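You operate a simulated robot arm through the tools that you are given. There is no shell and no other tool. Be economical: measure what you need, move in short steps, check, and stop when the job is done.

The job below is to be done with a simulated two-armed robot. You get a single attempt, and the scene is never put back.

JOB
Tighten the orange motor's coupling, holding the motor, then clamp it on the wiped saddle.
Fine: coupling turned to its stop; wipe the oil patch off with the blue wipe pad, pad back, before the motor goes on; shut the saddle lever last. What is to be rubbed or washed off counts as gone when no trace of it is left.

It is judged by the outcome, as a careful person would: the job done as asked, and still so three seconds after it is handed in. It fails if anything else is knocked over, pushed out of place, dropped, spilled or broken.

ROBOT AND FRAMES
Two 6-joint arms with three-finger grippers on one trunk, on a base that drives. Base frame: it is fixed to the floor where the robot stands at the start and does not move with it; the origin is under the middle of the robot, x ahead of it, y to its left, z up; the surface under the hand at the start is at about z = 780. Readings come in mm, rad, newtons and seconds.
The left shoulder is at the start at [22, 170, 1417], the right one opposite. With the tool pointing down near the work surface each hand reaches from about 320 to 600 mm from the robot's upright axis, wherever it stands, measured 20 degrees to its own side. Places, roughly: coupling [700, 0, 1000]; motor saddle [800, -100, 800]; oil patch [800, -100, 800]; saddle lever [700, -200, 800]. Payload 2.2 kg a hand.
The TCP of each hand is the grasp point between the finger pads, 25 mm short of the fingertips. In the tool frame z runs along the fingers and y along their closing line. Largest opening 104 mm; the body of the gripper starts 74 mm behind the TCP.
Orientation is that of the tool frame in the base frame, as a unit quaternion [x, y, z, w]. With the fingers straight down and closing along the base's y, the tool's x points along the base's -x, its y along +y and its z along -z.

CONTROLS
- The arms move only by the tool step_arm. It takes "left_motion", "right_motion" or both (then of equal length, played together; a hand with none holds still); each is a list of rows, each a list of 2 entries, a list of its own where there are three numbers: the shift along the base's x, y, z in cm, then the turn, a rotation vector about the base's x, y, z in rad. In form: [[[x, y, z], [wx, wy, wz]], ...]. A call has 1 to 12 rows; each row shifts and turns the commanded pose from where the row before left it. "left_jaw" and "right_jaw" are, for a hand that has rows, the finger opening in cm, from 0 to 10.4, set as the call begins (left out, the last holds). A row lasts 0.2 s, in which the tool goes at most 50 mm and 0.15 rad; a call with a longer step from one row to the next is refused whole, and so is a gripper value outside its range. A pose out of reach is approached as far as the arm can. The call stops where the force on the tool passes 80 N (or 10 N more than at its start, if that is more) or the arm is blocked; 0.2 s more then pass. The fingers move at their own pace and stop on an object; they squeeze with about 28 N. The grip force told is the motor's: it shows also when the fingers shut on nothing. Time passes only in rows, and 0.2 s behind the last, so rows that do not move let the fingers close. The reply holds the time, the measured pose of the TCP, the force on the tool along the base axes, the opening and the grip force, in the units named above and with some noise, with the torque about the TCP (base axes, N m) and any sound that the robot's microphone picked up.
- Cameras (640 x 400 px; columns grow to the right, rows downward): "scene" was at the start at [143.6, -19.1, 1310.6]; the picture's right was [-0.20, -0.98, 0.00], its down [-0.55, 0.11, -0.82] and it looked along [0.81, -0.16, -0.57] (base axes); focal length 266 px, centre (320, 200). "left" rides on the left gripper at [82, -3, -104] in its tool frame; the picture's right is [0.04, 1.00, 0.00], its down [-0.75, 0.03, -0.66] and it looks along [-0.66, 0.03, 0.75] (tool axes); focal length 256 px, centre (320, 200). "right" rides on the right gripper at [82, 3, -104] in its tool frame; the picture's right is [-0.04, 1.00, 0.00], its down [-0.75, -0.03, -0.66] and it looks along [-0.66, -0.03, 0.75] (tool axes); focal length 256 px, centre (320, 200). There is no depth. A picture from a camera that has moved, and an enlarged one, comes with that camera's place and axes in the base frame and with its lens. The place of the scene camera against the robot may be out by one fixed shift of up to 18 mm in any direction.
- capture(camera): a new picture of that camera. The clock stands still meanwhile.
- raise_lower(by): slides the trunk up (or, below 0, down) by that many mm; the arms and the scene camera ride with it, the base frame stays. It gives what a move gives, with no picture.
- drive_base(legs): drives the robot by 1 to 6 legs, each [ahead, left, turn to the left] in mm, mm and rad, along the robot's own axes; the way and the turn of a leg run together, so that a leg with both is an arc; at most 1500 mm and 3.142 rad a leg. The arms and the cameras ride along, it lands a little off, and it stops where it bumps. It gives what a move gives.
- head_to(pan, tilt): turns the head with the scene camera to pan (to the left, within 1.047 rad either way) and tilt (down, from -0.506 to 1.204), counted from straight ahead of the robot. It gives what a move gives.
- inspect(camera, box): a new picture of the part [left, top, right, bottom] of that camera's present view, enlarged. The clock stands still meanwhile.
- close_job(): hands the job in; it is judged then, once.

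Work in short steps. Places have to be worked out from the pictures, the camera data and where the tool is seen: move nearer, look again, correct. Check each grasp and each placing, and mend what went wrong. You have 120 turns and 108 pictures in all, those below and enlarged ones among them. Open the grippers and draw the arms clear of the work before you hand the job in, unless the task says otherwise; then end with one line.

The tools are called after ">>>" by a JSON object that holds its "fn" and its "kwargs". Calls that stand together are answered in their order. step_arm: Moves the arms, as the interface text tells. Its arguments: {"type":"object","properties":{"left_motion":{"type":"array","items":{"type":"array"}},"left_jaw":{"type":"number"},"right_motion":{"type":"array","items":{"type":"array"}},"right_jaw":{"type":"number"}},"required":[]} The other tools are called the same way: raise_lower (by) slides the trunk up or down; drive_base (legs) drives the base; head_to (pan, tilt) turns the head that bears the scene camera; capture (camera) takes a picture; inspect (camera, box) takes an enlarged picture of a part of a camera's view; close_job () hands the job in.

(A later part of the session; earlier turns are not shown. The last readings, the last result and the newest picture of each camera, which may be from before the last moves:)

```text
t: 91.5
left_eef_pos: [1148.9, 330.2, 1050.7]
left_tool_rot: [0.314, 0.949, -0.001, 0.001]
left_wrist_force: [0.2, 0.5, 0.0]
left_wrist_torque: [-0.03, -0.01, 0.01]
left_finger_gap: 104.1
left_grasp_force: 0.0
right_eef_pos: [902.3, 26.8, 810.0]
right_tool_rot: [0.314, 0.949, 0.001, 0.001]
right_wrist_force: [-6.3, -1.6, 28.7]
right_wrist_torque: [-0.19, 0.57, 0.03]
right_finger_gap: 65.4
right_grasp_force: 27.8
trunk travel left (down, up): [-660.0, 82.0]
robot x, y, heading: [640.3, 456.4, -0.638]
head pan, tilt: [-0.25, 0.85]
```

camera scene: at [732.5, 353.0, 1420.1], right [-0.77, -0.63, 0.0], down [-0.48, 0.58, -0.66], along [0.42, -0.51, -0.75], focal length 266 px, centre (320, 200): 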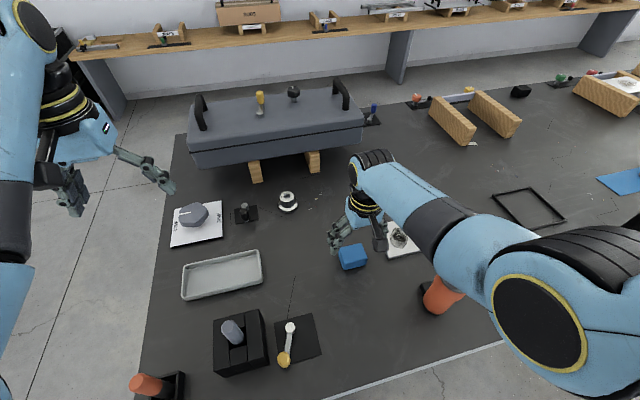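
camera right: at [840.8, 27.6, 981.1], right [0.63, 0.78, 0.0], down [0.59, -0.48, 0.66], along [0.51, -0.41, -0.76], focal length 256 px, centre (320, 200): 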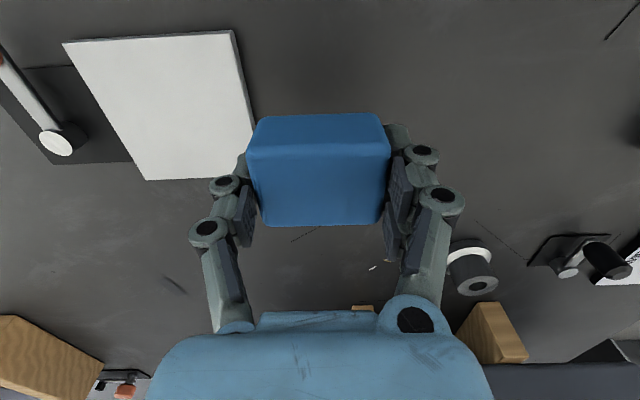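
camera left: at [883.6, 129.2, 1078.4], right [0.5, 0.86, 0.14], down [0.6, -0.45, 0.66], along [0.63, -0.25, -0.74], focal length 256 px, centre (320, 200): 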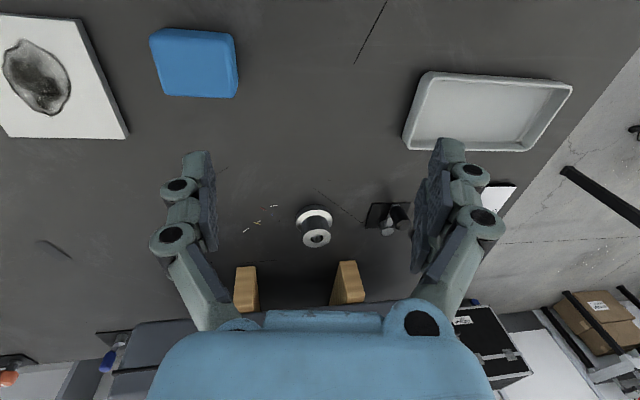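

It is in contact now. I'm easing the load, opening and rising.

>>> {"fn": "step_arm", "kwargs": {"right_motion": [[[0, 0, 0.1], [0, 0, 0]], [[0, 0, 0], [0, 0, 0]]]}}

>>> {"fn": "step_arm", "kwargs": {"right_motion": [[[0, 0, 0], [0, 0, 0]], [[0, 0, 0], [0, 0, 0]], [[0, 0, 3], [0, 0, 0]], [[0, 0, 4], [0, 0, 0]], [[0, 0, 4], [0, 0, 0]]], "right_jaw": 10.4}}

>>> {"fn": "capture", "kwargs": {"camera": "right"}}

```text
t: 92.1
left_eef_pos: [1148.8, 330.8, 1049.5]
left_tool_rot: [0.314, 0.949, -0.001, 0.0]
left_wrist_force: [0.2, 0.2, 0.4]
left_wrist_torque: [-0.02, 0.0, 0.01]
left_finger_gap: 104.0
left_grasp_force: 0.0
right_eef_pos: [901.1, 27.1, 809.2]
right_tool_rot: [0.313, 0.95, 0.001, 0.001]
right_wrist_force: [-3.4, -2.6, 21.8]
right_wrist_torque: [-0.39, 0.26, 0.02]
right_finger_gap: 65.3
right_grasp_force: 27.3
trunk travel left (down, up): [-660.0, 82.0]
robot x, y, heading: [639.0, 455.4, -0.639]
head pan, tilt: [-0.25, 0.85]
```

```text
t: 93.3
left_eef_pos: [1149.4, 330.7, 1047.8]
left_tool_rot: [0.314, 0.949, -0.001, -0.001]
left_wrist_force: [0.3, -0.6, -0.1]
left_wrist_torque: [-0.03, 0.04, 0.0]
left_finger_gap: 103.9
left_grasp_force: 0.3
right_eef_pos: [900.1, 28.6, 918.3]
right_tool_rot: [0.315, 0.949, 0.001, 0.0]
right_wrist_force: [-0.4, -1.0, 0.0]
right_wrist_torque: [0.04, -0.01, 0.02]
right_finger_gap: 104.0
right_grasp_force: 0.1
trunk travel left (down, up): [-660.0, 82.0]
robot x, y, heading: [641.8, 453.0, -0.634]
head pan, tilt: [-0.25, 0.85]
```

```text
56 pictures are left
camera right: at [836.3, 79.2, 1021.7], right [0.63, 0.78, 0.0], down [0.59, -0.48, 0.65], along [0.51, -0.41, -0.76], focal length 256 px, centre (320, 200)
```

right: 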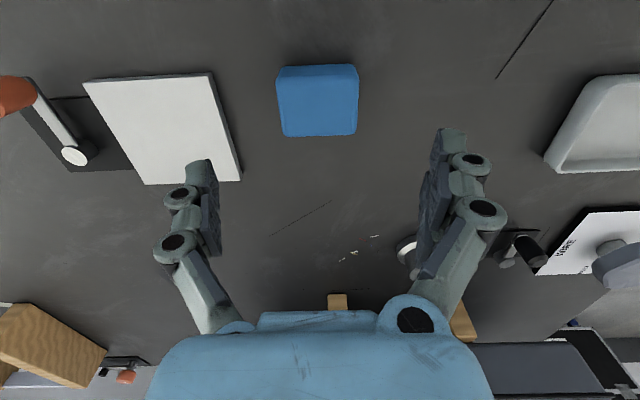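

The pad is back and the plate is clean. Next is the motor. The hands can't cross inward when pointing down, so the left hand will grip the motor body horizontally from the left and the right hand will come in tilted from the right. I'm raising everything and driving back, then right, to f0≈120, s0≈430.

>>> {"fn": "step_arm", "kwargs": {"right_motion": [[[0, 0, 3], [0, 0, 0]], [[0, 0, 4], [0, 0, 0]]]}}

>>> {"fn": "raise_lower", "kwargs": {"by": 80}}

>>> {"fn": "drive_base", "kwargs": {"legs": [[-127, 0, 0], [0, -316, 0]]}}

>>> {"fn": "head_to", "kwargs": {"pan": 0, "tilt": 0.9}}

>>> {"fn": "capture", "kwargs": {"camera": "scene"}}

```text
t: 93.9
left_eef_pos: [1149.6, 330.4, 1049.2]
left_tool_rot: [0.314, 0.949, -0.001, 0.0]
left_wrist_force: [-0.2, 0.5, -0.6]
left_wrist_torque: [0.01, 0.01, 0.03]
left_finger_gap: 104.2
left_grasp_force: 0.0
right_eef_pos: [901.9, 23.7, 987.6]
right_tool_rot: [0.315, 0.949, 0.001, -0.001]
right_wrist_force: [0.3, -0.3, 0.9]
right_wrist_torque: [-0.01, 0.01, -0.02]
right_finger_gap: 104.1
right_grasp_force: 0.0
trunk travel left (down, up): [-660.0, 82.0]
robot x, y, heading: [638.2, 457.8, -0.63]
head pan, tilt: [-0.25, 0.85]
```

```text
t: 95.1
left_eef_pos: [1149.8, 329.5, 1129.3]
left_tool_rot: [0.315, 0.949, -0.001, 0.0]
left_wrist_force: [-0.1, 0.5, 0.0]
left_wrist_torque: [0.0, 0.0, 0.01]
left_finger_gap: 103.8
left_grasp_force: 0.0
right_eef_pos: [900.7, 27.3, 1068.5]
right_tool_rot: [0.314, 0.949, 0.001, 0.0]
right_wrist_force: [1.0, 0.1, 0.5]
right_wrist_torque: [-0.03, -0.02, -0.01]
right_finger_gap: 103.9
right_grasp_force: 0.1
trunk travel left (down, up): [-740.0, 2.0]
robot x, y, heading: [640.7, 456.4, -0.637]
head pan, tilt: [-0.25, 0.85]
```

```text
t: 98.1
left_eef_pos: [859.2, 147.6, 1129.6]
left_tool_rot: [0.316, 0.949, 0.0, 0.0]
left_wrist_force: [-0.4, -0.4, 0.2]
left_wrist_torque: [0.05, 0.0, 0.02]
left_finger_gap: 104.1
left_grasp_force: 0.0
right_eef_pos: [608.2, -153.4, 1067.3]
right_tool_rot: [0.316, 0.949, 0.002, 0.0]
right_wrist_force: [-0.4, -0.3, -0.1]
right_wrist_torque: [0.01, -0.03, -0.03]
right_finger_gap: 103.8
right_grasp_force: 0.2
trunk travel left (down, up): [-740.0, 2.0]
robot x, y, heading: [354.6, 275.8, -0.637]
head pan, tilt: [-0.25, 0.85]
```

```text
t: 98.9
left_eef_pos: [858.3, 148.2, 1128.3]
left_tool_rot: [0.316, 0.949, -0.001, 0.0]
left_wrist_force: [-0.4, 0.4, 0.1]
left_wrist_torque: [0.01, 0.01, 0.0]
left_finger_gap: 103.8
left_grasp_force: 0.1
right_eef_pos: [608.9, -153.9, 1067.8]
right_tool_rot: [0.316, 0.949, 0.0, 0.0]
right_wrist_force: [0.5, 0.0, 0.0]
right_wrist_torque: [0.0, -0.01, 0.0]
right_finger_gap: 104.0
right_grasp_force: 0.1
trunk travel left (down, up): [-740.0, 2.0]
robot x, y, heading: [348.6, 277.3, -0.641]
head pan, tilt: [0.0, 0.901]
```

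```text
55 pictures are left
camera scene: at [454.0, 188.9, 1416.1], right [-0.6, -0.8, 0.0], down [-0.63, 0.47, -0.62], along [0.5, -0.37, -0.78], focal length 266 px, centre (320, 200)
```

scene: 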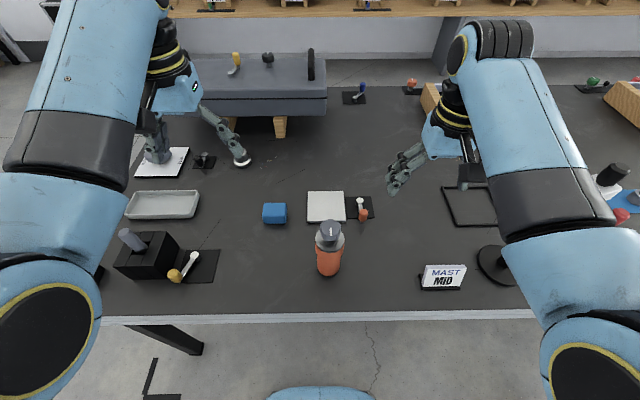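

All is standing. I'm lowering the trunk to the starting height, then yawing the left hand +1.75 rad so that pitching it up leaves its camera on top.

>>> {"fn": "raise_lower", "kwargs": {"by": -130}}

>>> {"fn": "step_arm", "kwargs": {"left_motion": [[[0, 0, 0], [0, 0, 0.146]], [[0, 0, 0], [0, 0, 0.146]], [[0, 0, 0], [0, 0, 0.146]], [[0, 0, 0], [0, 0, 0.146]], [[0, 0, 0], [0, 0, 0.146]], [[0, 0, 0], [0, 0, 0.146]], [[0, 0, 0], [0, 0, 0.146]], [[0, 0, 0], [0, 0, 0.146]], [[0, 0, 0], [0, 0, 0.146]], [[0, 0, 0], [0, 0, 0.146]], [[0, 0, 0], [0, 0, 0.146]], [[0, 0, 0], [0, 0, 0.146]]]}}

```text
t: 100.5
left_eef_pos: [858.3, 148.1, 999.6]
left_tool_rot: [0.316, 0.949, -0.001, 0.0]
left_wrist_force: [0.2, 0.6, 0.0]
left_wrist_torque: [0.02, 0.01, -0.03]
left_finger_gap: 104.1
left_grasp_force: 0.0
right_eef_pos: [608.7, -152.6, 937.7]
right_tool_rot: [0.316, 0.949, 0.001, 0.0]
right_wrist_force: [0.6, -0.5, -0.1]
right_wrist_torque: [-0.02, 0.01, 0.03]
right_finger_gap: 104.3
right_grasp_force: 0.0
trunk travel left (down, up): [-610.0, 132.0]
robot x, y, heading: [351.7, 277.5, -0.638]
head pan, tilt: [0.0, 0.901]
```

```text
t: 103.0
left_eef_pos: [859.3, 148.3, 999.3]
left_tool_rot: [-0.528, 0.849, 0.0, 0.0]
left_wrist_force: [0.2, 0.6, 0.0]
left_wrist_torque: [0.02, 0.0, 0.01]
left_finger_gap: 104.0
left_grasp_force: 0.1
right_eef_pos: [607.8, -153.8, 938.2]
right_tool_rot: [0.317, 0.948, 0.002, -0.001]
right_wrist_force: [0.8, -0.6, -0.1]
right_wrist_torque: [0.0, 0.0, 0.01]
right_finger_gap: 104.1
right_grasp_force: 0.0
trunk travel left (down, up): [-610.0, 132.0]
robot x, y, heading: [351.1, 278.6, -0.637]
head pan, tilt: [0.0, 0.901]
```

Yaw done; tool x now points (-0.44, -0.90). I'm pitching the hand up to horizontal while shifting toward the motor's left.

>>> {"fn": "step_arm", "kwargs": {"left_motion": [[[-1, -0.1, -0.3], [-0.128, 0.063, 0]], [[-1, -0.1, -0.3], [-0.128, 0.063, 0]], [[-1, -0.1, -0.3], [-0.128, 0.063, 0]], [[-1, -0.1, -0.3], [-0.128, 0.063, 0]], [[-1, -0.1, -0.3], [-0.128, 0.063, 0]], [[-1, -0.1, -0.3], [-0.128, 0.063, 0]], [[-1, -0.1, -0.3], [-0.128, 0.063, 0]], [[-1, -0.1, -0.3], [-0.128, 0.063, 0]], [[-1, -0.1, -0.3], [-0.128, 0.063, 0]], [[-1, -0.1, -0.3], [-0.128, 0.063, 0]], [[-1, -0.1, -0.3], [-0.128, 0.063, 0]]]}}

>>> {"fn": "capture", "kwargs": {"camera": "left"}}

>>> {"fn": "capture", "kwargs": {"camera": "scene"}}

```text
t: 105.5
left_eef_pos: [749.7, 137.7, 967.4]
left_tool_rot: [-0.373, 0.601, -0.376, -0.599]
left_wrist_force: [-1.0, -0.5, 0.6]
left_wrist_torque: [0.02, 0.0, 0.02]
left_finger_gap: 103.7
left_grasp_force: 0.1
right_eef_pos: [608.8, -152.9, 938.3]
right_tool_rot: [0.317, 0.949, 0.001, -0.001]
right_wrist_force: [-0.4, -0.7, 0.0]
right_wrist_torque: [0.01, 0.01, 0.0]
right_finger_gap: 104.0
right_grasp_force: 0.1
trunk travel left (down, up): [-610.0, 132.0]
robot x, y, heading: [350.4, 277.6, -0.646]
head pan, tilt: [0.0, 0.901]
```

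```text
54 pictures are left
camera left: at [797.0, 228.9, 1049.4], right [-0.9, 0.44, 0.04], down [0.26, 0.6, -0.75], along [-0.35, -0.67, -0.66], focal length 256 px, centre (320, 200)
```

left: 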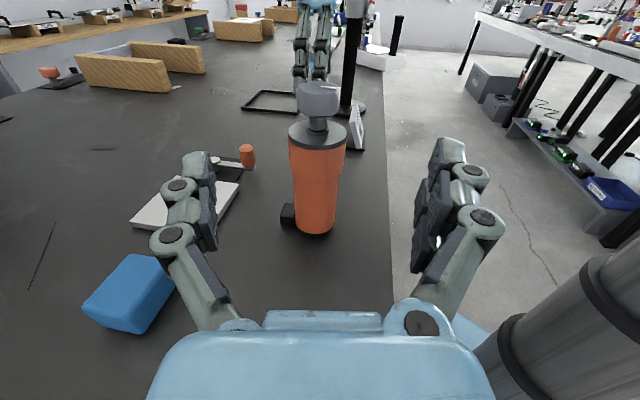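

```text
53 pictures are left
camera scene: at [454.2, 188.5, 1285.8], right [-0.6, -0.8, 0.0], down [-0.63, 0.47, -0.62], along [0.5, -0.37, -0.78], focal length 266 px, centre (320, 200)
```

scene: 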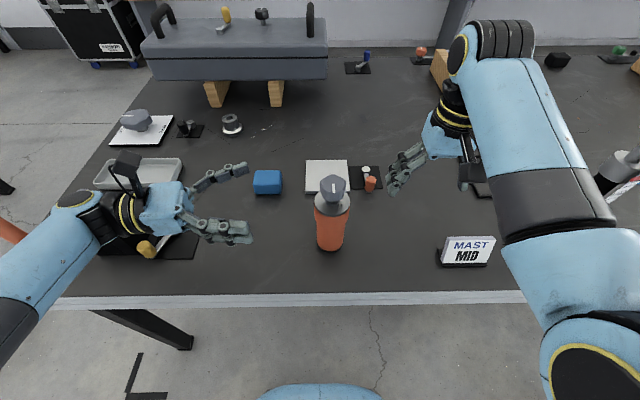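

The left hand points straight at the motor (axis about (684, 1), 152 mm ahead, sideways error under 2 mm). I'll advance above grip height with the jaws straddling the knob, keeping the wrist away from the yellow lever, then check.

>>> {"fn": "step_arm", "kwargs": {"left_motion": [[[-0.9, -1.8, -0.5], [0, 0, 0]], [[-0.9, -1.8, -0.5], [0, 0, 0]], [[-0.9, -1.8, -0.5], [0, 0, 0]], [[-0.9, -1.8, 0], [0, 0, 0]], [[-0.9, -1.8, 0], [0, 0, 0]], [[-0.9, -1.8, 0], [0, 0, 0]]], "left_jaw": 10.4}}

>>> {"fn": "capture", "kwargs": {"camera": "left"}}

>>> {"fn": "inspect", "kwargs": {"camera": "scene", "box": [40, 130, 400, 330]}}

```text
t: 106.8
left_eef_pos: [696.1, 27.8, 950.0]
left_tool_rot: [-0.373, 0.602, -0.374, -0.599]
left_wrist_force: [-0.2, -0.7, 0.6]
left_wrist_torque: [-0.01, 0.0, -0.03]
left_finger_gap: 104.0
left_grasp_force: 0.1
right_eef_pos: [608.2, -155.0, 938.7]
right_tool_rot: [0.317, 0.948, 0.001, 0.0]
right_wrist_force: [0.8, 0.6, -0.4]
right_wrist_torque: [0.01, -0.02, 0.01]
right_finger_gap: 103.9
right_grasp_force: 0.0
trunk travel left (down, up): [-610.0, 132.0]
robot x, y, heading: [352.0, 279.3, -0.638]
head pan, tilt: [0.0, 0.901]
```

```text
52 pictures are left
camera left: at [743.3, 119.8, 1032.9], right [-0.9, 0.44, 0.04], down [0.27, 0.6, -0.75], along [-0.35, -0.67, -0.66], focal length 256 px, centre (320, 200)
```

left: 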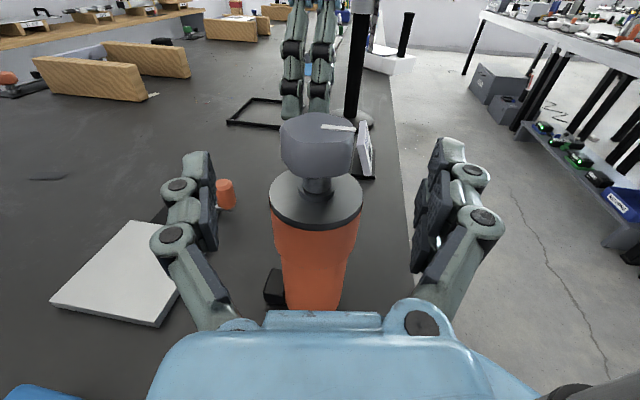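

```text
1.78 times, centred on (220, 230) of scene
camera zoom: at [454.1, 188.1, 1285.8], right [-0.6, -0.8, 0.0], down [-0.63, 0.47, -0.62], along [0.5, -0.37, -0.78], focal length 474 px, centre (498, 147)
```

zoom: 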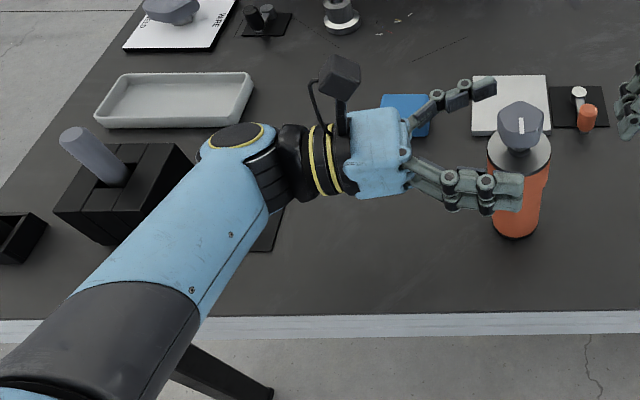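

Well centred; the motor axis is at about (683, -1). I'm advancing the last 30 mm, then lowering 98 mm to grip height on the lower body.

>>> {"fn": "step_arm", "kwargs": {"left_motion": [[[-0.65, -1.4, 0], [0, 0, 0]], [[-0.65, -1.4, 0], [0, 0, 0]], [[0, 0, -2.5], [0, 0, 0]], [[0, 0, -2.5], [0, 0, 0]], [[0, 0, -2.5], [0, 0, 0]], [[0, 0, -2.3], [0, 0, 0]], [[0, 0, 0], [0, 0, 0]]]}}

>>> {"fn": "capture", "kwargs": {"camera": "left"}}

>>> {"fn": "inspect", "kwargs": {"camera": "scene", "box": [100, 130, 400, 330]}}

```text
t: 108.5
left_eef_pos: [679.2, 5.9, 865.7]
left_tool_rot: [-0.374, 0.602, -0.375, -0.597]
left_wrist_force: [0.1, 0.3, -0.3]
left_wrist_torque: [-0.02, 0.0, 0.01]
left_finger_gap: 103.8
left_grasp_force: 0.1
left hand out of reach, approached as far as the arm can: row 6
right_eef_pos: [608.4, -153.9, 938.0]
right_tool_rot: [0.316, 0.949, 0.001, -0.001]
right_wrist_force: [0.5, -0.2, 0.4]
right_wrist_torque: [0.02, 0.0, 0.03]
right_finger_gap: 103.8
right_grasp_force: 0.1
trunk travel left (down, up): [-610.0, 132.0]
robot x, y, heading: [348.7, 277.2, -0.641]
head pan, tilt: [0.0, 0.901]
```

```text
50 pictures are left
camera left: at [726.4, 97.1, 948.9], right [-0.9, 0.44, 0.04], down [0.27, 0.6, -0.75], along [-0.35, -0.66, -0.66], focal length 256 px, centre (320, 200)
```

left: 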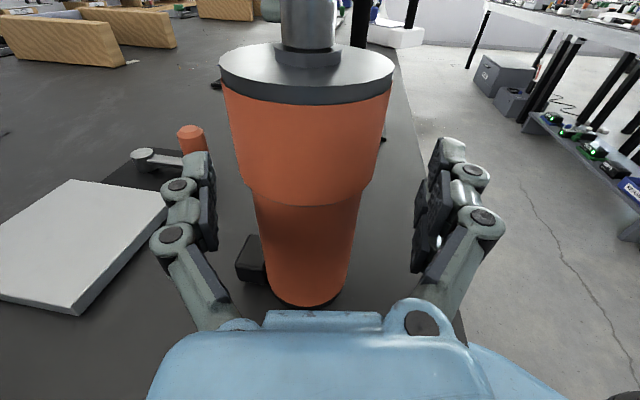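

```text
2.00 times, centred on (250, 230) of scene
camera zoom: at [454.2, 188.6, 1285.8], right [-0.6, -0.8, 0.0], down [-0.63, 0.47, -0.62], along [0.5, -0.37, -0.78], focal length 533 px, centre (460, 140)
```

zoom: 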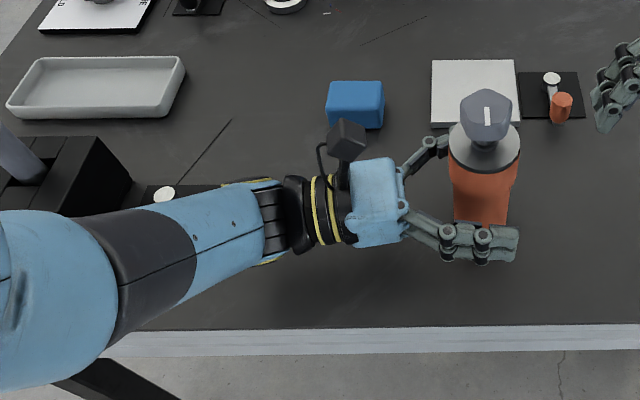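

z stopped at 866 and the forearm is getting close to the yellow lever, so I'd rather grip the wider collar (z≈877–918). I'm rising to z≈897 and correcting the 7 mm lateral offset.

>>> {"fn": "step_arm", "kwargs": {"left_motion": [[[0.2, -0.3, 1.5], [0, 0, 0]], [[0.2, -0.4, 1.6], [0, 0, 0]], [[0, 0, 0], [0, 0, 0]]]}}

>>> {"fn": "capture", "kwargs": {"camera": "left"}}

```text
t: 109.2
left_eef_pos: [682.4, -1.3, 896.6]
left_tool_rot: [-0.374, 0.601, -0.375, -0.598]
left_wrist_force: [0.2, -0.3, 0.9]
left_wrist_torque: [-0.05, 0.01, 0.0]
left_finger_gap: 104.1
left_grasp_force: 0.1
right_eef_pos: [609.5, -153.8, 937.8]
right_tool_rot: [0.317, 0.948, 0.001, 0.0]
right_wrist_force: [-0.3, -0.2, 0.6]
right_wrist_torque: [0.02, 0.01, 0.03]
right_finger_gap: 104.1
right_grasp_force: 0.0
trunk travel left (down, up): [-610.0, 132.0]
robot x, y, heading: [349.4, 277.0, -0.637]
head pan, tilt: [0.0, 0.901]
```

```text
48 pictures are left
camera left: at [730.6, 90.5, 979.1], right [-0.9, 0.44, 0.04], down [0.27, 0.6, -0.75], along [-0.35, -0.67, -0.66], focal length 256 px, centre (320, 200)
```

left: 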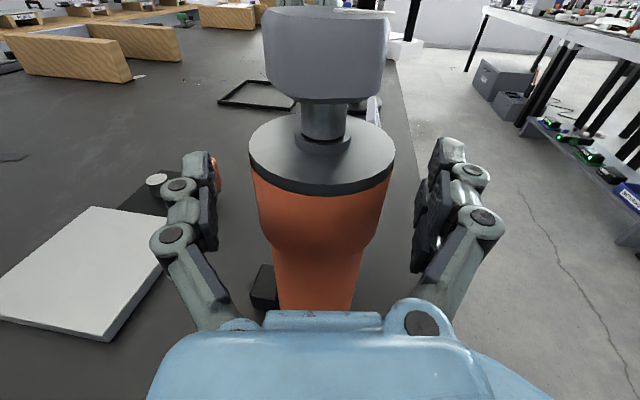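

Centred on the collar. I'm closing the left jaw.

>>> {"fn": "step_arm", "kwargs": {"left_motion": [[[0, 0, 0], [0, 0, 0]], [[0, 0, 0], [0, 0, 0]], [[0, 0, 0], [0, 0, 0]], [[0, 0, 0], [0, 0, 0]]], "left_jaw": 0}}

>>> {"fn": "capture", "kwargs": {"camera": "left"}}

```text
t: 110.2
left_eef_pos: [682.8, -1.6, 895.5]
left_tool_rot: [-0.373, 0.602, -0.375, -0.598]
left_wrist_force: [-1.3, -1.6, 1.0]
left_wrist_torque: [-0.09, 0.3, 0.08]
left_finger_gap: 61.8
left_grasp_force: 28.1
right_eef_pos: [608.4, -154.4, 938.1]
right_tool_rot: [0.316, 0.949, 0.002, 0.0]
right_wrist_force: [0.0, -0.6, 0.9]
right_wrist_torque: [0.02, 0.01, 0.0]
right_finger_gap: 103.8
right_grasp_force: 0.1
trunk travel left (down, up): [-610.0, 132.0]
robot x, y, heading: [347.4, 276.4, -0.643]
head pan, tilt: [0.0, 0.901]
```

```text
47 pictures are left
camera left: at [730.5, 90.0, 979.0], right [-0.9, 0.44, 0.04], down [0.27, 0.6, -0.75], along [-0.35, -0.67, -0.66], focal length 256 px, centre (320, 200)
```

left: 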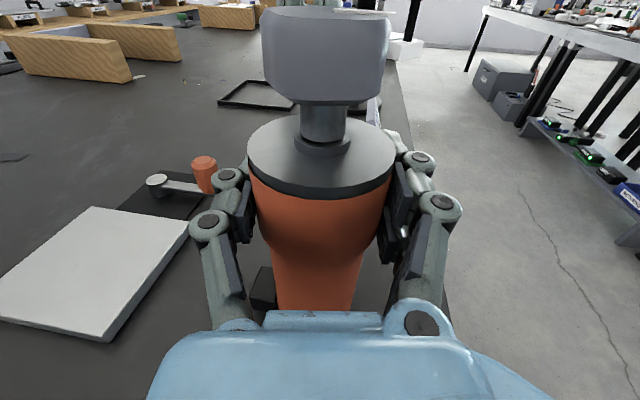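

The motor is held at 61.8 mm. The right hand can't hang straight down over the knob, so I'll bring it in tilted about 52° from the right. First I'm raising it, then yawing -0.98 and pitching 0.9 rad.

>>> {"fn": "step_arm", "kwargs": {"right_motion": [[[0.3, 0, 3], [0, 0, -0.14]], [[0.3, 0, 3], [0, 0, -0.14]], [[0.4, 0, 3], [0, 0, -0.14]], [[0.5, 0, 1], [0, 0, -0.14]], [[0.5, 0, 0], [0, 0, -0.14]], [[0.5, 0, 0], [0, 0, -0.14]], [[0.5, 0, 0], [0, 0, -0.14]], [[0, 0, 0], [0.15, -0.004, 0]], [[0, 0, 0], [0.15, -0.004, 0]], [[0, 0, 0], [0.15, -0.004, 0]], [[0, 0, 0], [0.15, -0.004, 0]], [[0, 0, 0], [0.15, -0.004, 0]]], "right_jaw": 7.5}}

>>> {"fn": "capture", "kwargs": {"camera": "right"}}

>>> {"fn": "capture", "kwargs": {"camera": "scene"}}

```text
t: 112.8
left_eef_pos: [682.5, -1.3, 895.8]
left_tool_rot: [-0.373, 0.602, -0.374, -0.599]
left_wrist_force: [1.2, 1.1, 0.6]
left_wrist_torque: [0.21, 0.12, -0.07]
left_finger_gap: 62.2
left_grasp_force: 27.6
right_eef_pos: [659.7, -161.5, 1002.0]
right_tool_rot: [0.676, 0.638, 0.261, -0.259]
right_wrist_force: [-0.3, 0.2, 0.1]
right_wrist_torque: [0.01, -0.01, -0.02]
right_finger_gap: 75.1
right_grasp_force: 0.0
right hand out of reach, approached as far as the arm can: row 3, 4, 8, 9
trunk travel left (down, up): [-610.0, 132.0]
robot x, y, heading: [349.7, 276.7, -0.64]
head pan, tilt: [0.0, 0.901]
```

```text
46 pictures are left
camera right: at [663.2, -173.2, 1132.7], right [1.0, -0.08, -0.04], down [-0.08, -1.0, -0.04], along [-0.04, 0.04, -1.0], focal length 256 px, centre (320, 200)
```

right: 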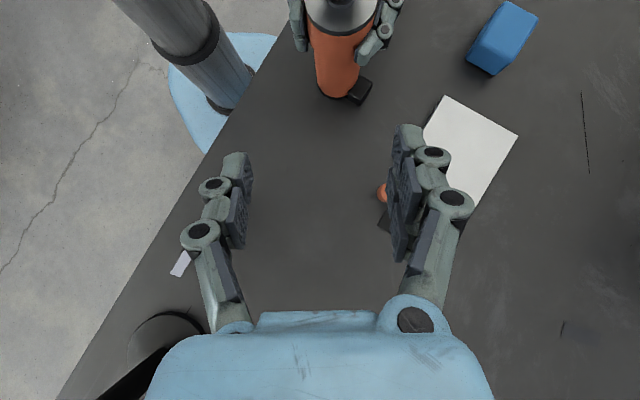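

```text
45 pictures are left
camera scene: at [454.3, 188.5, 1285.8], right [-0.6, -0.8, 0.0], down [-0.63, 0.47, -0.62], along [0.5, -0.37, -0.78], focal length 266 px, centre (320, 200)
```

scene: 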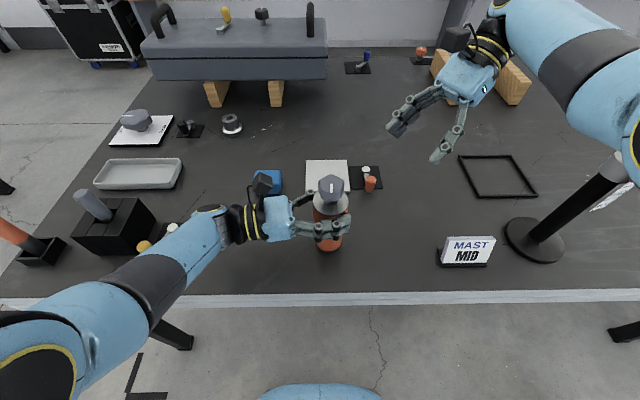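

The right hand is tilted about 43° and the mast is untouched. I'm adding a little more tilt and moving to a point 80 mm short of the knob.

>>> {"fn": "step_arm", "kwargs": {"right_motion": [[[0.5, 2.4, 0.3], [0.14, -0.004, 0]], [[0.5, 2.4, 0.3], [0, 0, 0]], [[0.5, 2.5, 0.2], [0, 0, 0]], [[0.6, 2.5, 0.2], [0, 0, 0]], [[0, 0, 0], [0, 0, 0]]]}}

>>> {"fn": "capture", "kwargs": {"camera": "right"}}

>>> {"fn": "inspect", "kwargs": {"camera": "scene", "box": [240, 110, 440, 260]}}

```text
t: 114.0
left_eef_pos: [683.2, -1.6, 895.4]
left_tool_rot: [-0.373, 0.602, -0.375, -0.598]
left_wrist_force: [1.0, 0.7, 0.0]
left_wrist_torque: [-0.03, 0.1, -0.01]
left_finger_gap: 62.1
left_grasp_force: 27.7
right_eef_pos: [688.8, -68.7, 1003.1]
right_tool_rot: [0.656, 0.62, 0.306, -0.303]
right_wrist_force: [-0.3, 0.3, -0.2]
right_wrist_torque: [0.03, 0.01, -0.02]
right_finger_gap: 74.8
right_grasp_force: 0.0
right hand out of reach, approached as far as the arm can: row 2, 3, 4
trunk travel left (down, up): [-610.0, 132.0]
robot x, y, heading: [350.0, 277.9, -0.64]
head pan, tilt: [0.0, 0.901]
```

```text
44 pictures are left
camera right: at [692.7, -98.3, 1130.3], right [1.0, -0.07, -0.05], down [-0.08, -0.98, -0.17], along [-0.04, 0.18, -0.98], focal length 256 px, centre (320, 200)
```

right: 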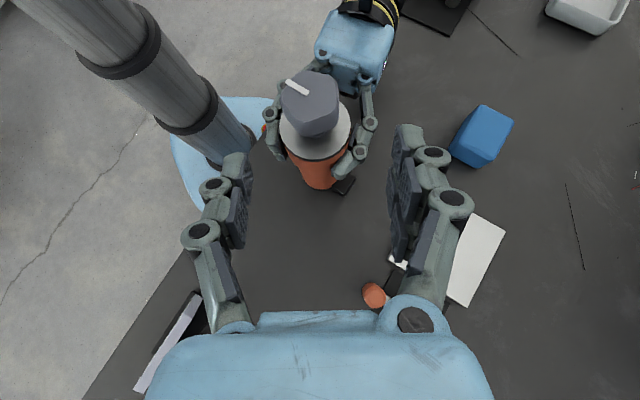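

```text
2.67 times, centred on (340, 185) of scene
camera zoom: at [454.2, 188.6, 1285.8], right [-0.6, -0.8, 0.0], down [-0.63, 0.47, -0.62], along [0.5, -0.37, -0.78], focal length 710 px, centre (267, 240)
```

zoom: 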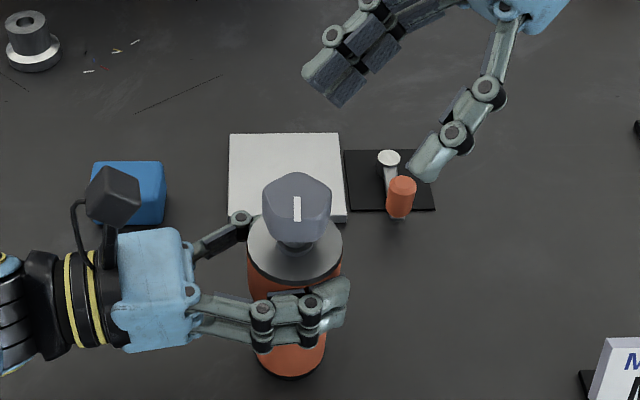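

The knob axis is near (684, -3). The reach is tight at this azimuth, so I'll swing the hand 0.4 rad clockwise while closing in half the distance and see whether it follows.

>>> {"fn": "step_arm", "kwargs": {"right_motion": [[[0, 0, 0], [0, 0, -0.13]], [[0, 0, 0], [0, 0, -0.13]], [[0, 0, 0], [0, 0, -0.13]], [[-0.6, 1.3, -0.8], [0, 0, 0]], [[-0.6, 1.3, -0.8], [0, 0, 0]], [[0, 0, 0], [0, 0, 0]]]}}

>>> {"fn": "capture", "kwargs": {"camera": "right"}}

```text
t: 115.5
left_eef_pos: [683.4, -0.9, 897.1]
left_tool_rot: [-0.372, 0.602, -0.374, -0.599]
left_wrist_force: [1.1, 0.0, 0.5]
left_wrist_torque: [0.04, 0.09, -0.01]
left_finger_gap: 62.2
left_grasp_force: 28.0
right_eef_pos: [678.6, -40.9, 988.4]
right_tool_rot: [0.763, 0.482, 0.358, -0.239]
right_wrist_force: [0.0, -0.1, -0.1]
right_wrist_torque: [0.03, -0.02, -0.01]
right_finger_gap: 75.1
right_grasp_force: 0.0
trunk travel left (down, up): [-610.0, 132.0]
robot x, y, heading: [349.8, 274.9, -0.643]
head pan, tilt: [0.0, 0.901]
```

```text
42 pictures are left
camera right: at [670.6, -70.4, 1115.4], right [0.89, -0.44, -0.05], down [-0.45, -0.88, -0.17], along [0.03, 0.18, -0.98], focal length 256 px, centre (320, 200)
```

right: 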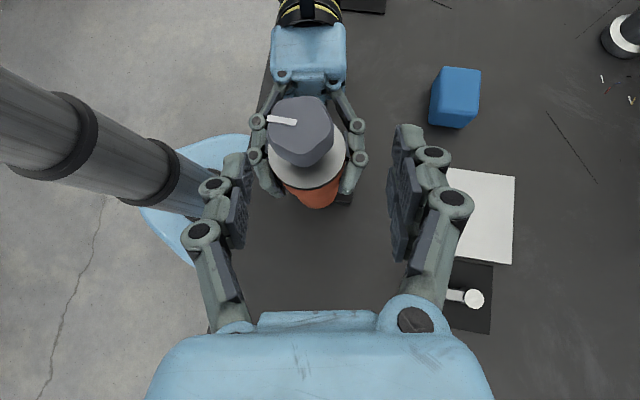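

It followed well. The knob is 45 mm ahead and 10 mm to the side. I'm moving in so the knob sits between the pads, then checking.

>>> {"fn": "step_arm", "kwargs": {"right_motion": [[[-0.4, 0.3, 0], [0, 0, 0]], [[-0.3, 0.3, 0], [0, 0, 0]], [[0.4, 1.1, -0.9], [0, 0, 0]], [[0.4, 1.1, -0.9], [0, 0, 0]], [[0.4, 1.0, -0.8], [0, 0, 0]], [[0, 0, 0], [0, 0, 0]]]}}

>>> {"fn": "capture", "kwargs": {"camera": "right"}}

>>> {"fn": "inspect", "kwargs": {"camera": "scene", "box": [260, 130, 420, 250]}}

```text
t: 116.8
left_eef_pos: [683.0, -1.8, 896.0]
left_tool_rot: [-0.373, 0.602, -0.375, -0.599]
left_wrist_force: [0.1, -0.3, -0.4]
left_wrist_torque: [0.05, 0.13, 0.0]
left_finger_gap: 62.3
left_grasp_force: 28.1
right_eef_pos: [682.8, -1.2, 960.9]
right_tool_rot: [0.763, 0.482, 0.358, -0.239]
right_wrist_force: [0.4, 0.2, 0.1]
right_wrist_torque: [-0.02, 0.03, 0.02]
right_finger_gap: 74.9
right_grasp_force: 0.0
trunk travel left (down, up): [-610.0, 132.0]
robot x, y, heading: [352.8, 275.4, -0.641]
head pan, tilt: [0.0, 0.901]
```

```text
41 pictures are left
camera right: at [674.7, -30.9, 1089.0], right [0.89, -0.44, -0.05], down [-0.45, -0.88, -0.17], along [0.03, 0.18, -0.98], focal length 256 px, centre (320, 200)
```

right: 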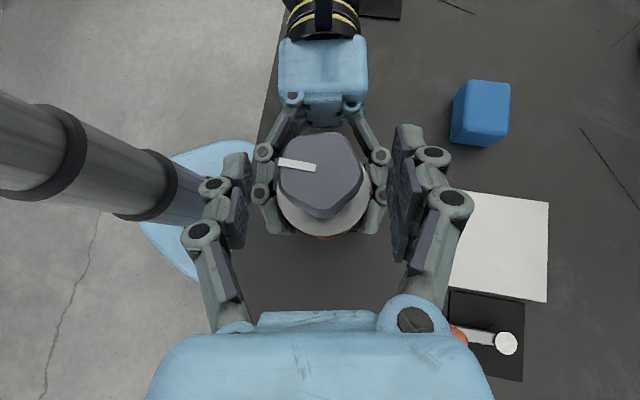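

```text
3.33 times, centred on (340, 190) of scene
camera zoom: at [454.2, 188.7, 1285.8], right [-0.6, -0.8, 0.0], down [-0.63, 0.47, -0.62], along [0.5, -0.37, -0.78], focal length 888 px, centre (253, 233)
```

zoom: 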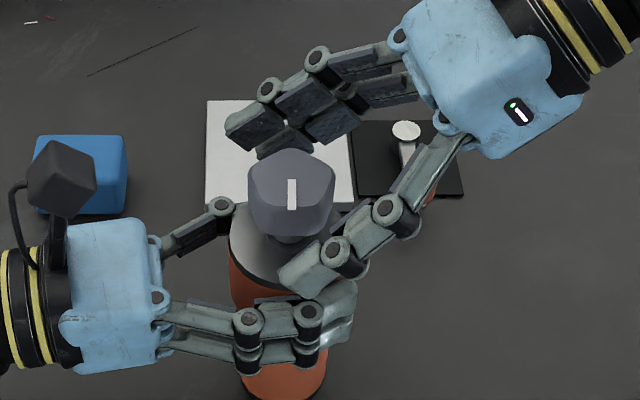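

The knob is centred between the right pads. I'm closing on it.

>>> {"fn": "step_arm", "kwargs": {"right_motion": [[[0, 0, 0], [0, 0, 0]], [[0, 0, 0], [0, 0, 0]], [[0, 0, 0], [0, 0, 0]]], "right_jaw": 0}}

>>> {"fn": "capture", "kwargs": {"camera": "right"}}

```text
t: 117.7
left_eef_pos: [683.7, -2.1, 895.7]
left_tool_rot: [-0.373, 0.602, -0.375, -0.598]
left_wrist_force: [-3.4, 2.1, 2.7]
left_wrist_torque: [0.07, -0.23, 0.05]
left_finger_gap: 62.3
left_grasp_force: 27.3
right_eef_pos: [683.0, -1.1, 961.1]
right_tool_rot: [0.763, 0.482, 0.359, -0.239]
right_wrist_force: [3.7, -1.2, -0.9]
right_wrist_torque: [-0.03, -0.05, -0.07]
right_finger_gap: 41.9
right_grasp_force: 28.0
trunk travel left (down, up): [-610.0, 132.0]
robot x, y, heading: [353.4, 276.9, -0.64]
head pan, tilt: [0.0, 0.901]
```

```text
39 pictures are left
camera right: at [675.1, -31.0, 1089.2], right [0.89, -0.44, -0.05], down [-0.45, -0.88, -0.17], along [0.03, 0.18, -0.98], focal length 256 px, centre (320, 200)
```

right: 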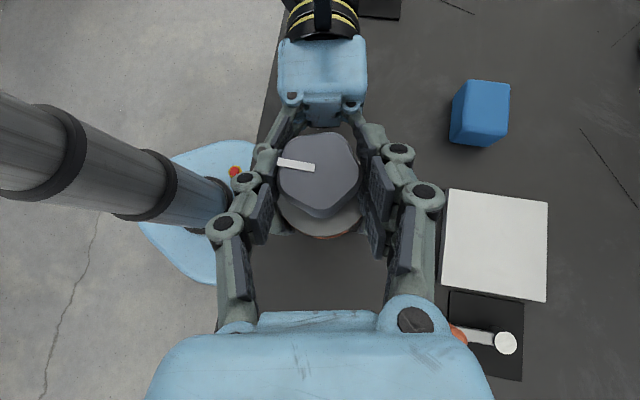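

It is gripped at 41.9 mm. I'm turning clockwise (seen from above) 0.4 rad and watching the torque.

>>> {"fn": "step_arm", "kwargs": {"right_motion": [[[0, 0, 0], [0, 0, -0.1]], [[0, 0, 0], [0, 0, -0.1]], [[0, 0, 0], [0, 0, -0.1]], [[0, 0, 0], [0, 0, -0.1]]]}}

>>> {"fn": "inspect", "kwargs": {"camera": "scene", "box": [260, 130, 420, 250]}}

```text
t: 118.7
left_eef_pos: [684.3, -1.1, 897.5]
left_tool_rot: [-0.374, 0.602, -0.375, -0.597]
left_wrist_force: [17.3, -16.1, -7.2]
left_wrist_torque: [0.73, 0.84, -0.15]
left_finger_gap: 62.3
left_grasp_force: 28.1
right_eef_pos: [683.2, -0.9, 960.7]
right_tool_rot: [0.843, 0.32, 0.399, -0.165]
right_wrist_force: [-19.2, 16.7, 19.6]
right_wrist_torque: [0.37, 0.3, 0.2]
right_finger_gap: 41.9
right_grasp_force: 28.3
trunk travel left (down, up): [-610.0, 132.0]
robot x, y, heading: [347.1, 279.0, -0.64]
head pan, tilt: [0.0, 0.901]
```

```text
3.33 times, centred on (340, 190) of scene
camera zoom: at [453.6, 189.0, 1286.0], right [-0.6, -0.8, 0.0], down [-0.63, 0.47, -0.62], along [0.5, -0.37, -0.78], focal length 888 px, centre (253, 233)
```

zoom: 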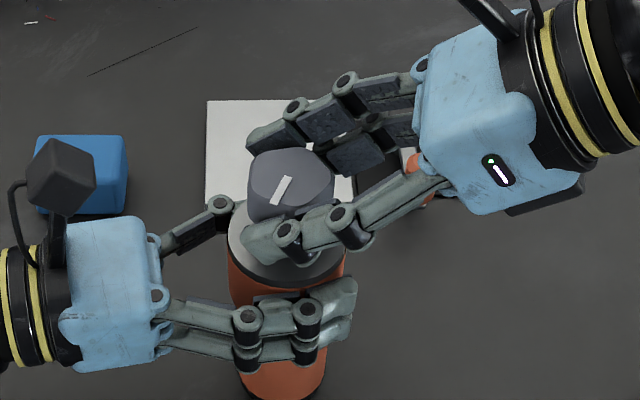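

The knob is turning with the hand (pointer moved clockwise) and the z torque is still small. I'm continuing with a small shift to relieve the side force.

>>> {"fn": "step_arm", "kwargs": {"right_motion": [[[-0.1, 0.1, 0.1], [0, 0, -0.1]], [[0, 0, 0], [0, 0, -0.1]], [[0, 0, 0], [0, 0, -0.1]], [[0, 0, 0], [0, 0, -0.1]]]}}

>>> {"fn": "capture", "kwargs": {"camera": "right"}}

```text
t: 119.7
left_eef_pos: [682.8, -0.5, 896.7]
left_tool_rot: [-0.372, 0.602, -0.376, -0.599]
left_wrist_force: [14.7, -22.6, 1.3]
left_wrist_torque: [0.16, 0.48, 0.5]
left_finger_gap: 60.8
left_grasp_force: 28.4
right_eef_pos: [667.2, -30.9, 955.3]
right_tool_rot: [0.898, 0.163, 0.405, -0.053]
right_wrist_force: [-13.3, 23.9, 25.3]
right_wrist_torque: [1.45, -0.11, 0.33]
right_finger_gap: 44.1
right_grasp_force: 27.6
trunk travel left (down, up): [-610.0, 132.0]
robot x, y, heading: [352.4, 274.9, -0.644]
head pan, tilt: [0.0, 0.901]
```

```text
37 pictures are left
camera right: at [643.9, -37.0, 1085.2], right [0.31, -0.95, 0.01], down [-0.94, -0.31, -0.13], along [0.12, 0.03, -0.99], focal length 256 px, centre (320, 200)
```

right: 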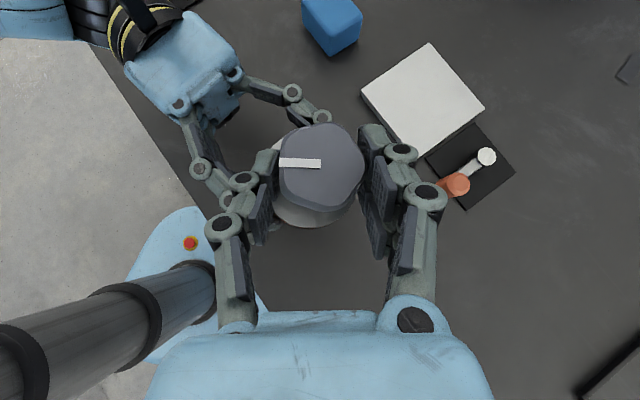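

The right hand got pulled 33 mm off the axis here (wrist reach). I'll open the right jaw to relax things and look at the motor.

>>> {"fn": "step_arm", "kwargs": {"right_motion": [[[0, 0, 0], [0, 0, 0]], [[0, 0, 0], [0, 0, 0]]], "right_jaw": 7.5}}

>>> {"fn": "capture", "kwargs": {"camera": "left"}}

>>> {"fn": "inspect", "kwargs": {"camera": "scene", "box": [260, 130, 420, 250]}}

```text
t: 120.5
left_eef_pos: [681.6, -0.1, 895.5]
left_tool_rot: [-0.374, 0.601, -0.373, -0.6]
left_wrist_force: [-2.7, 1.7, 1.5]
left_wrist_torque: [-0.04, 0.17, -0.07]
left_finger_gap: 58.9
left_grasp_force: 28.5
right_eef_pos: [665.6, -32.3, 951.9]
right_tool_rot: [0.9, 0.164, 0.402, -0.05]
right_wrist_force: [1.4, 0.6, 6.1]
right_wrist_torque: [0.26, 0.02, -0.04]
right_finger_gap: 79.6
right_grasp_force: 0.0
trunk travel left (down, up): [-610.0, 132.0]
robot x, y, heading: [350.4, 276.7, -0.637]
head pan, tilt: [0.0, 0.901]
stopped in row 2 (right hand): the arm was blocked; the commanded pose is now the measured one
```

```text
36 pictures are left
camera left: at [729.0, 91.7, 977.9], right [-0.9, 0.44, 0.04], down [0.27, 0.6, -0.75], along [-0.36, -0.66, -0.66], focal length 256 px, centre (320, 200)
```

left: 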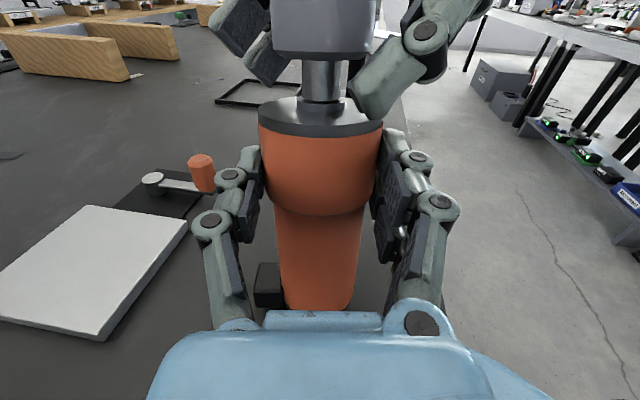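

```text
3.33 times, centred on (340, 190) of scene
camera zoom: at [453.6, 189.4, 1285.9], right [-0.6, -0.8, 0.0], down [-0.63, 0.47, -0.62], along [0.5, -0.37, -0.78], focal length 888 px, centre (253, 233)
```

zoom: 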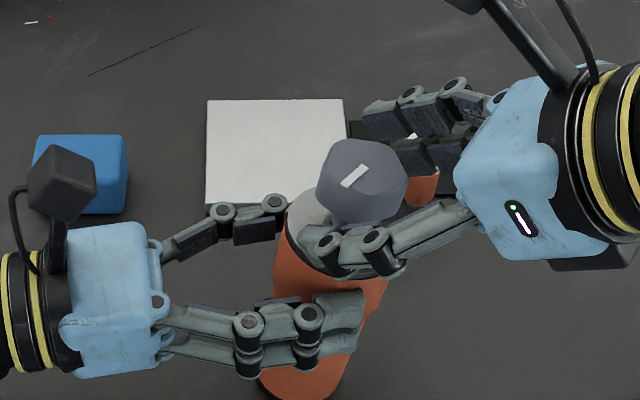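

The motor was dragged and is tilted toward the right in the left grip. I'll re-close the right jaw on the knob so both hands support it before straightening.

>>> {"fn": "step_arm", "kwargs": {"right_motion": [[[0, 0, 0], [0, 0, 0]], [[0, 0, 0], [0, 0, 0]], [[0, 0, 0], [0, 0, 0]]], "right_jaw": 0}}

>>> {"fn": "capture", "kwargs": {"camera": "right"}}

>>> {"fn": "capture", "kwargs": {"camera": "left"}}

```text
t: 121.2
left_eef_pos: [682.2, -1.6, 896.4]
left_tool_rot: [-0.374, 0.602, -0.375, -0.597]
left_wrist_force: [20.7, -22.8, -11.4]
left_wrist_torque: [0.89, 0.48, 0.51]
left_finger_gap: 59.3
left_grasp_force: 28.5
right_eef_pos: [665.2, -31.3, 954.8]
right_tool_rot: [0.899, 0.163, 0.404, -0.05]
right_wrist_force: [-19.2, 19.5, 41.8]
right_wrist_torque: [0.36, 0.24, 0.48]
right_finger_gap: 45.8
right_grasp_force: 27.7
trunk travel left (down, up): [-610.0, 132.0]
robot x, y, heading: [350.5, 276.7, -0.64]
head pan, tilt: [0.0, 0.901]
```

```text
34 pictures are left
camera right: at [642.4, -37.4, 1083.7], right [0.31, -0.95, 0.01], down [-0.94, -0.31, -0.12], along [0.12, 0.03, -0.99], focal length 256 px, centre (320, 200)
```

right: 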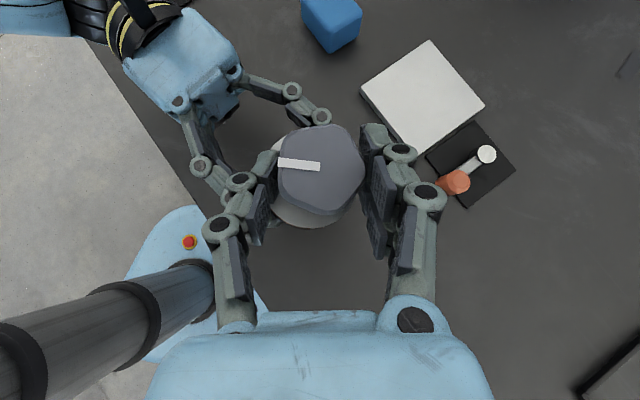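

```text
33 pictures are left
camera left: at [729.8, 90.9, 979.3], right [-0.9, 0.44, 0.04], down [0.27, 0.61, -0.75], along [-0.35, -0.66, -0.66], focal length 256 px, centre (320, 200)
```

left: 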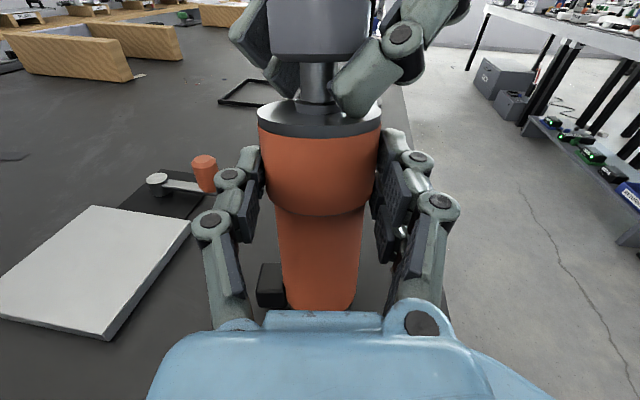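

The motor leans about 10° away from the left hand (knob top near (669, -31), base unmoved), held by the left jaw. I'll open the right jaw and take the right hand straight up, then outward.

>>> {"fn": "step_arm", "kwargs": {"right_motion": [[[0, 0, 0], [0, 0, 0]], [[0, 0, 0.5], [0, 0, 0]], [[0, 0, 1], [0, 0, 0]], [[0, 0, 1.5], [0, 0, 0]], [[0, 0, 2], [0, 0, 0]], [[0, 0, 2], [0, 0, 0]]], "right_jaw": 9}}

>>> {"fn": "inspect", "kwargs": {"camera": "scene", "box": [240, 110, 440, 260]}}

```text
t: 122.8
left_eef_pos: [680.5, 0.2, 895.8]
left_tool_rot: [-0.373, 0.601, -0.373, -0.6]
left_wrist_force: [-2.3, 3.7, 5.7]
left_wrist_torque: [0.23, 0.4, -0.13]
left_finger_gap: 58.6
left_grasp_force: 28.0
right_eef_pos: [648.9, -42.7, 1007.6]
right_tool_rot: [0.909, 0.169, 0.379, -0.04]
right_wrist_force: [-0.6, 0.3, 0.3]
right_wrist_torque: [-0.03, -0.03, -0.01]
right_finger_gap: 90.0
right_grasp_force: 0.0
trunk travel left (down, up): [-610.0, 132.0]
robot x, y, heading: [352.7, 281.5, -0.639]
head pan, tilt: [0.0, 0.901]
stopped in row 6 (right hand): the arm was blocked; the commanded pose is now the measured one
```

```text
2.67 times, centred on (340, 185) of scene
camera zoom: at [453.8, 189.3, 1285.8], right [-0.6, -0.8, 0.0], down [-0.63, 0.47, -0.62], along [0.5, -0.37, -0.78], focal length 710 px, centre (267, 240)
```

zoom: 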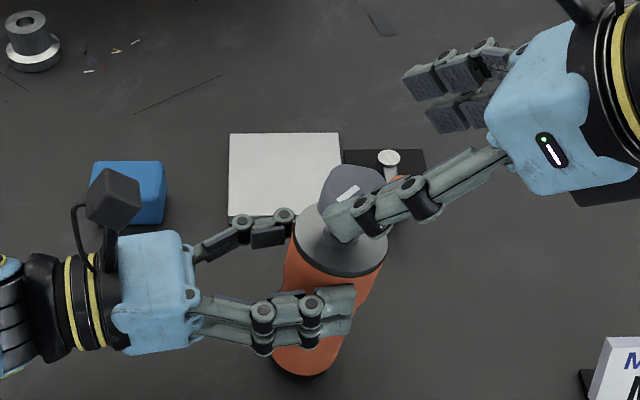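

The right fingertips clear the knob now. I'm moving the right hand outward to the right, then checking the motor.

>>> {"fn": "step_arm", "kwargs": {"right_motion": [[[0, -1.5, 0.3], [0, 0, 0]], [[0, -2.5, 0.3], [0, 0, 0]], [[0.5, -2.5, 0.5], [0, 0, 0]], [[0.5, -2.5, 0.5], [0, 0, 0]]]}}

>>> {"fn": "capture", "kwargs": {"camera": "left"}}

>>> {"fn": "inspect", "kwargs": {"camera": "scene", "box": [240, 110, 440, 260]}}

```text
t: 123.8
left_eef_pos: [681.0, -0.5, 894.7]
left_tool_rot: [-0.373, 0.601, -0.373, -0.6]
left_wrist_force: [-2.5, 0.9, 5.8]
left_wrist_torque: [-0.01, 0.38, -0.13]
left_finger_gap: 58.7
left_grasp_force: 28.6
right_eef_pos: [657.3, -131.0, 1024.4]
right_tool_rot: [0.909, 0.167, 0.38, -0.041]
right_wrist_force: [-1.0, 0.3, 0.2]
right_wrist_torque: [-0.06, 0.03, 0.01]
right_finger_gap: 90.1
right_grasp_force: 0.0
trunk travel left (down, up): [-610.0, 132.0]
robot x, y, heading: [348.6, 277.4, -0.643]
head pan, tilt: [0.0, 0.901]
```

```text
31 pictures are left
camera left: at [728.9, 90.8, 978.4], right [-0.9, 0.44, 0.04], down [0.27, 0.6, -0.75], along [-0.36, -0.66, -0.66], focal length 256 px, centre (320, 200)
```

left: 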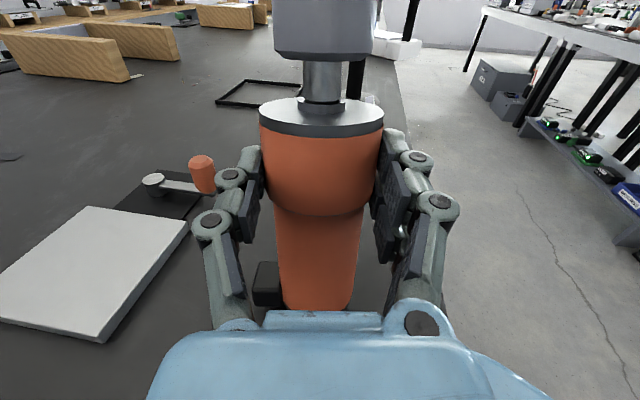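

```text
2.67 times, centred on (340, 185) of scene
camera zoom: at [453.4, 188.9, 1286.0], right [-0.6, -0.8, 0.0], down [-0.63, 0.47, -0.62], along [0.5, -0.37, -0.78], focal length 710 px, centre (267, 240)
```

zoom: 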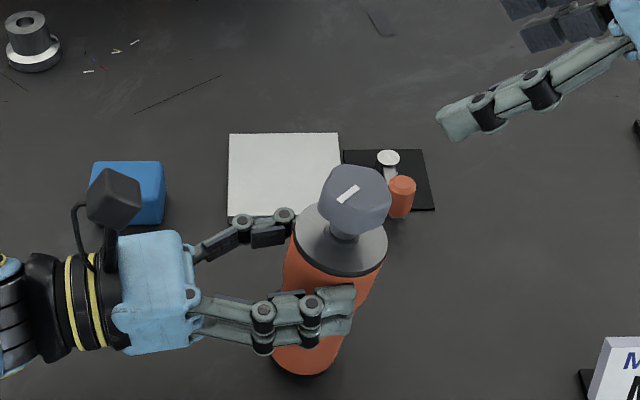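

The right hand is clear. The motor leans about 10° along the fingers, held near the tips. I'll pull the left hand back 20 mm along its axis to bring it upright on its base.

>>> {"fn": "step_arm", "kwargs": {"left_motion": [[[0.22, 0.45, 0], [0, 0, 0]], [[0.22, 0.45, 0], [0, 0, 0]], [[0.22, 0.45, 0], [0, 0, 0]], [[0.22, 0.45, 0], [0, 0, 0]], [[0, 0, 0], [0, 0, 0]]]}}

>>> {"fn": "capture", "kwargs": {"camera": "left"}}

>>> {"fn": "inspect", "kwargs": {"camera": "scene", "box": [240, 110, 440, 260]}}

```text
t: 125.0
left_eef_pos: [689.2, 16.5, 896.4]
left_tool_rot: [-0.374, 0.602, -0.373, -0.599]
left_wrist_force: [-0.8, -1.5, 1.9]
left_wrist_torque: [-0.41, 0.26, 0.01]
left_finger_gap: 58.8
left_grasp_force: 28.0
right_eef_pos: [656.6, -130.9, 1024.1]
right_tool_rot: [0.909, 0.169, 0.38, -0.041]
right_wrist_force: [0.2, 0.0, -0.4]
right_wrist_torque: [0.02, -0.01, 0.01]
right_finger_gap: 89.9
right_grasp_force: 0.1
trunk travel left (down, up): [-610.0, 132.0]
robot x, y, heading: [354.7, 277.3, -0.641]
head pan, tilt: [0.0, 0.901]
```

```text
29 pictures are left
camera left: at [737.3, 107.7, 978.5], right [-0.9, 0.44, 0.04], down [0.27, 0.6, -0.75], along [-0.36, -0.66, -0.66], focal length 256 px, centre (320, 200)
```

left: 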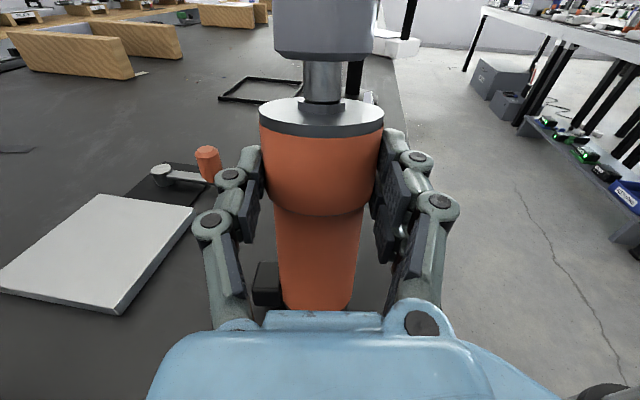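

```text
2.67 times, centred on (340, 185) of scene
camera zoom: at [453.7, 188.5, 1285.9], right [-0.6, -0.8, 0.0], down [-0.63, 0.47, -0.62], along [0.5, -0.37, -0.78], focal length 710 px, centre (267, 240)
```

zoom: 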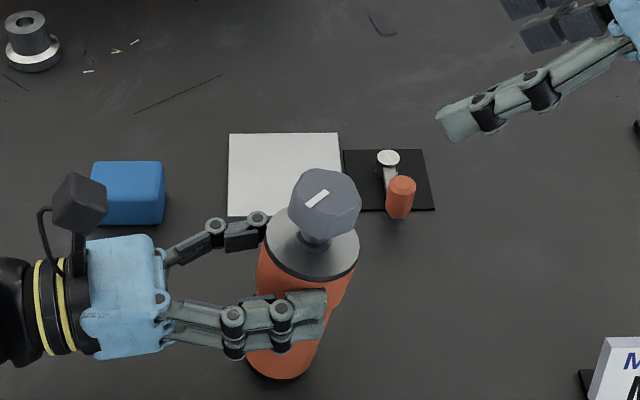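

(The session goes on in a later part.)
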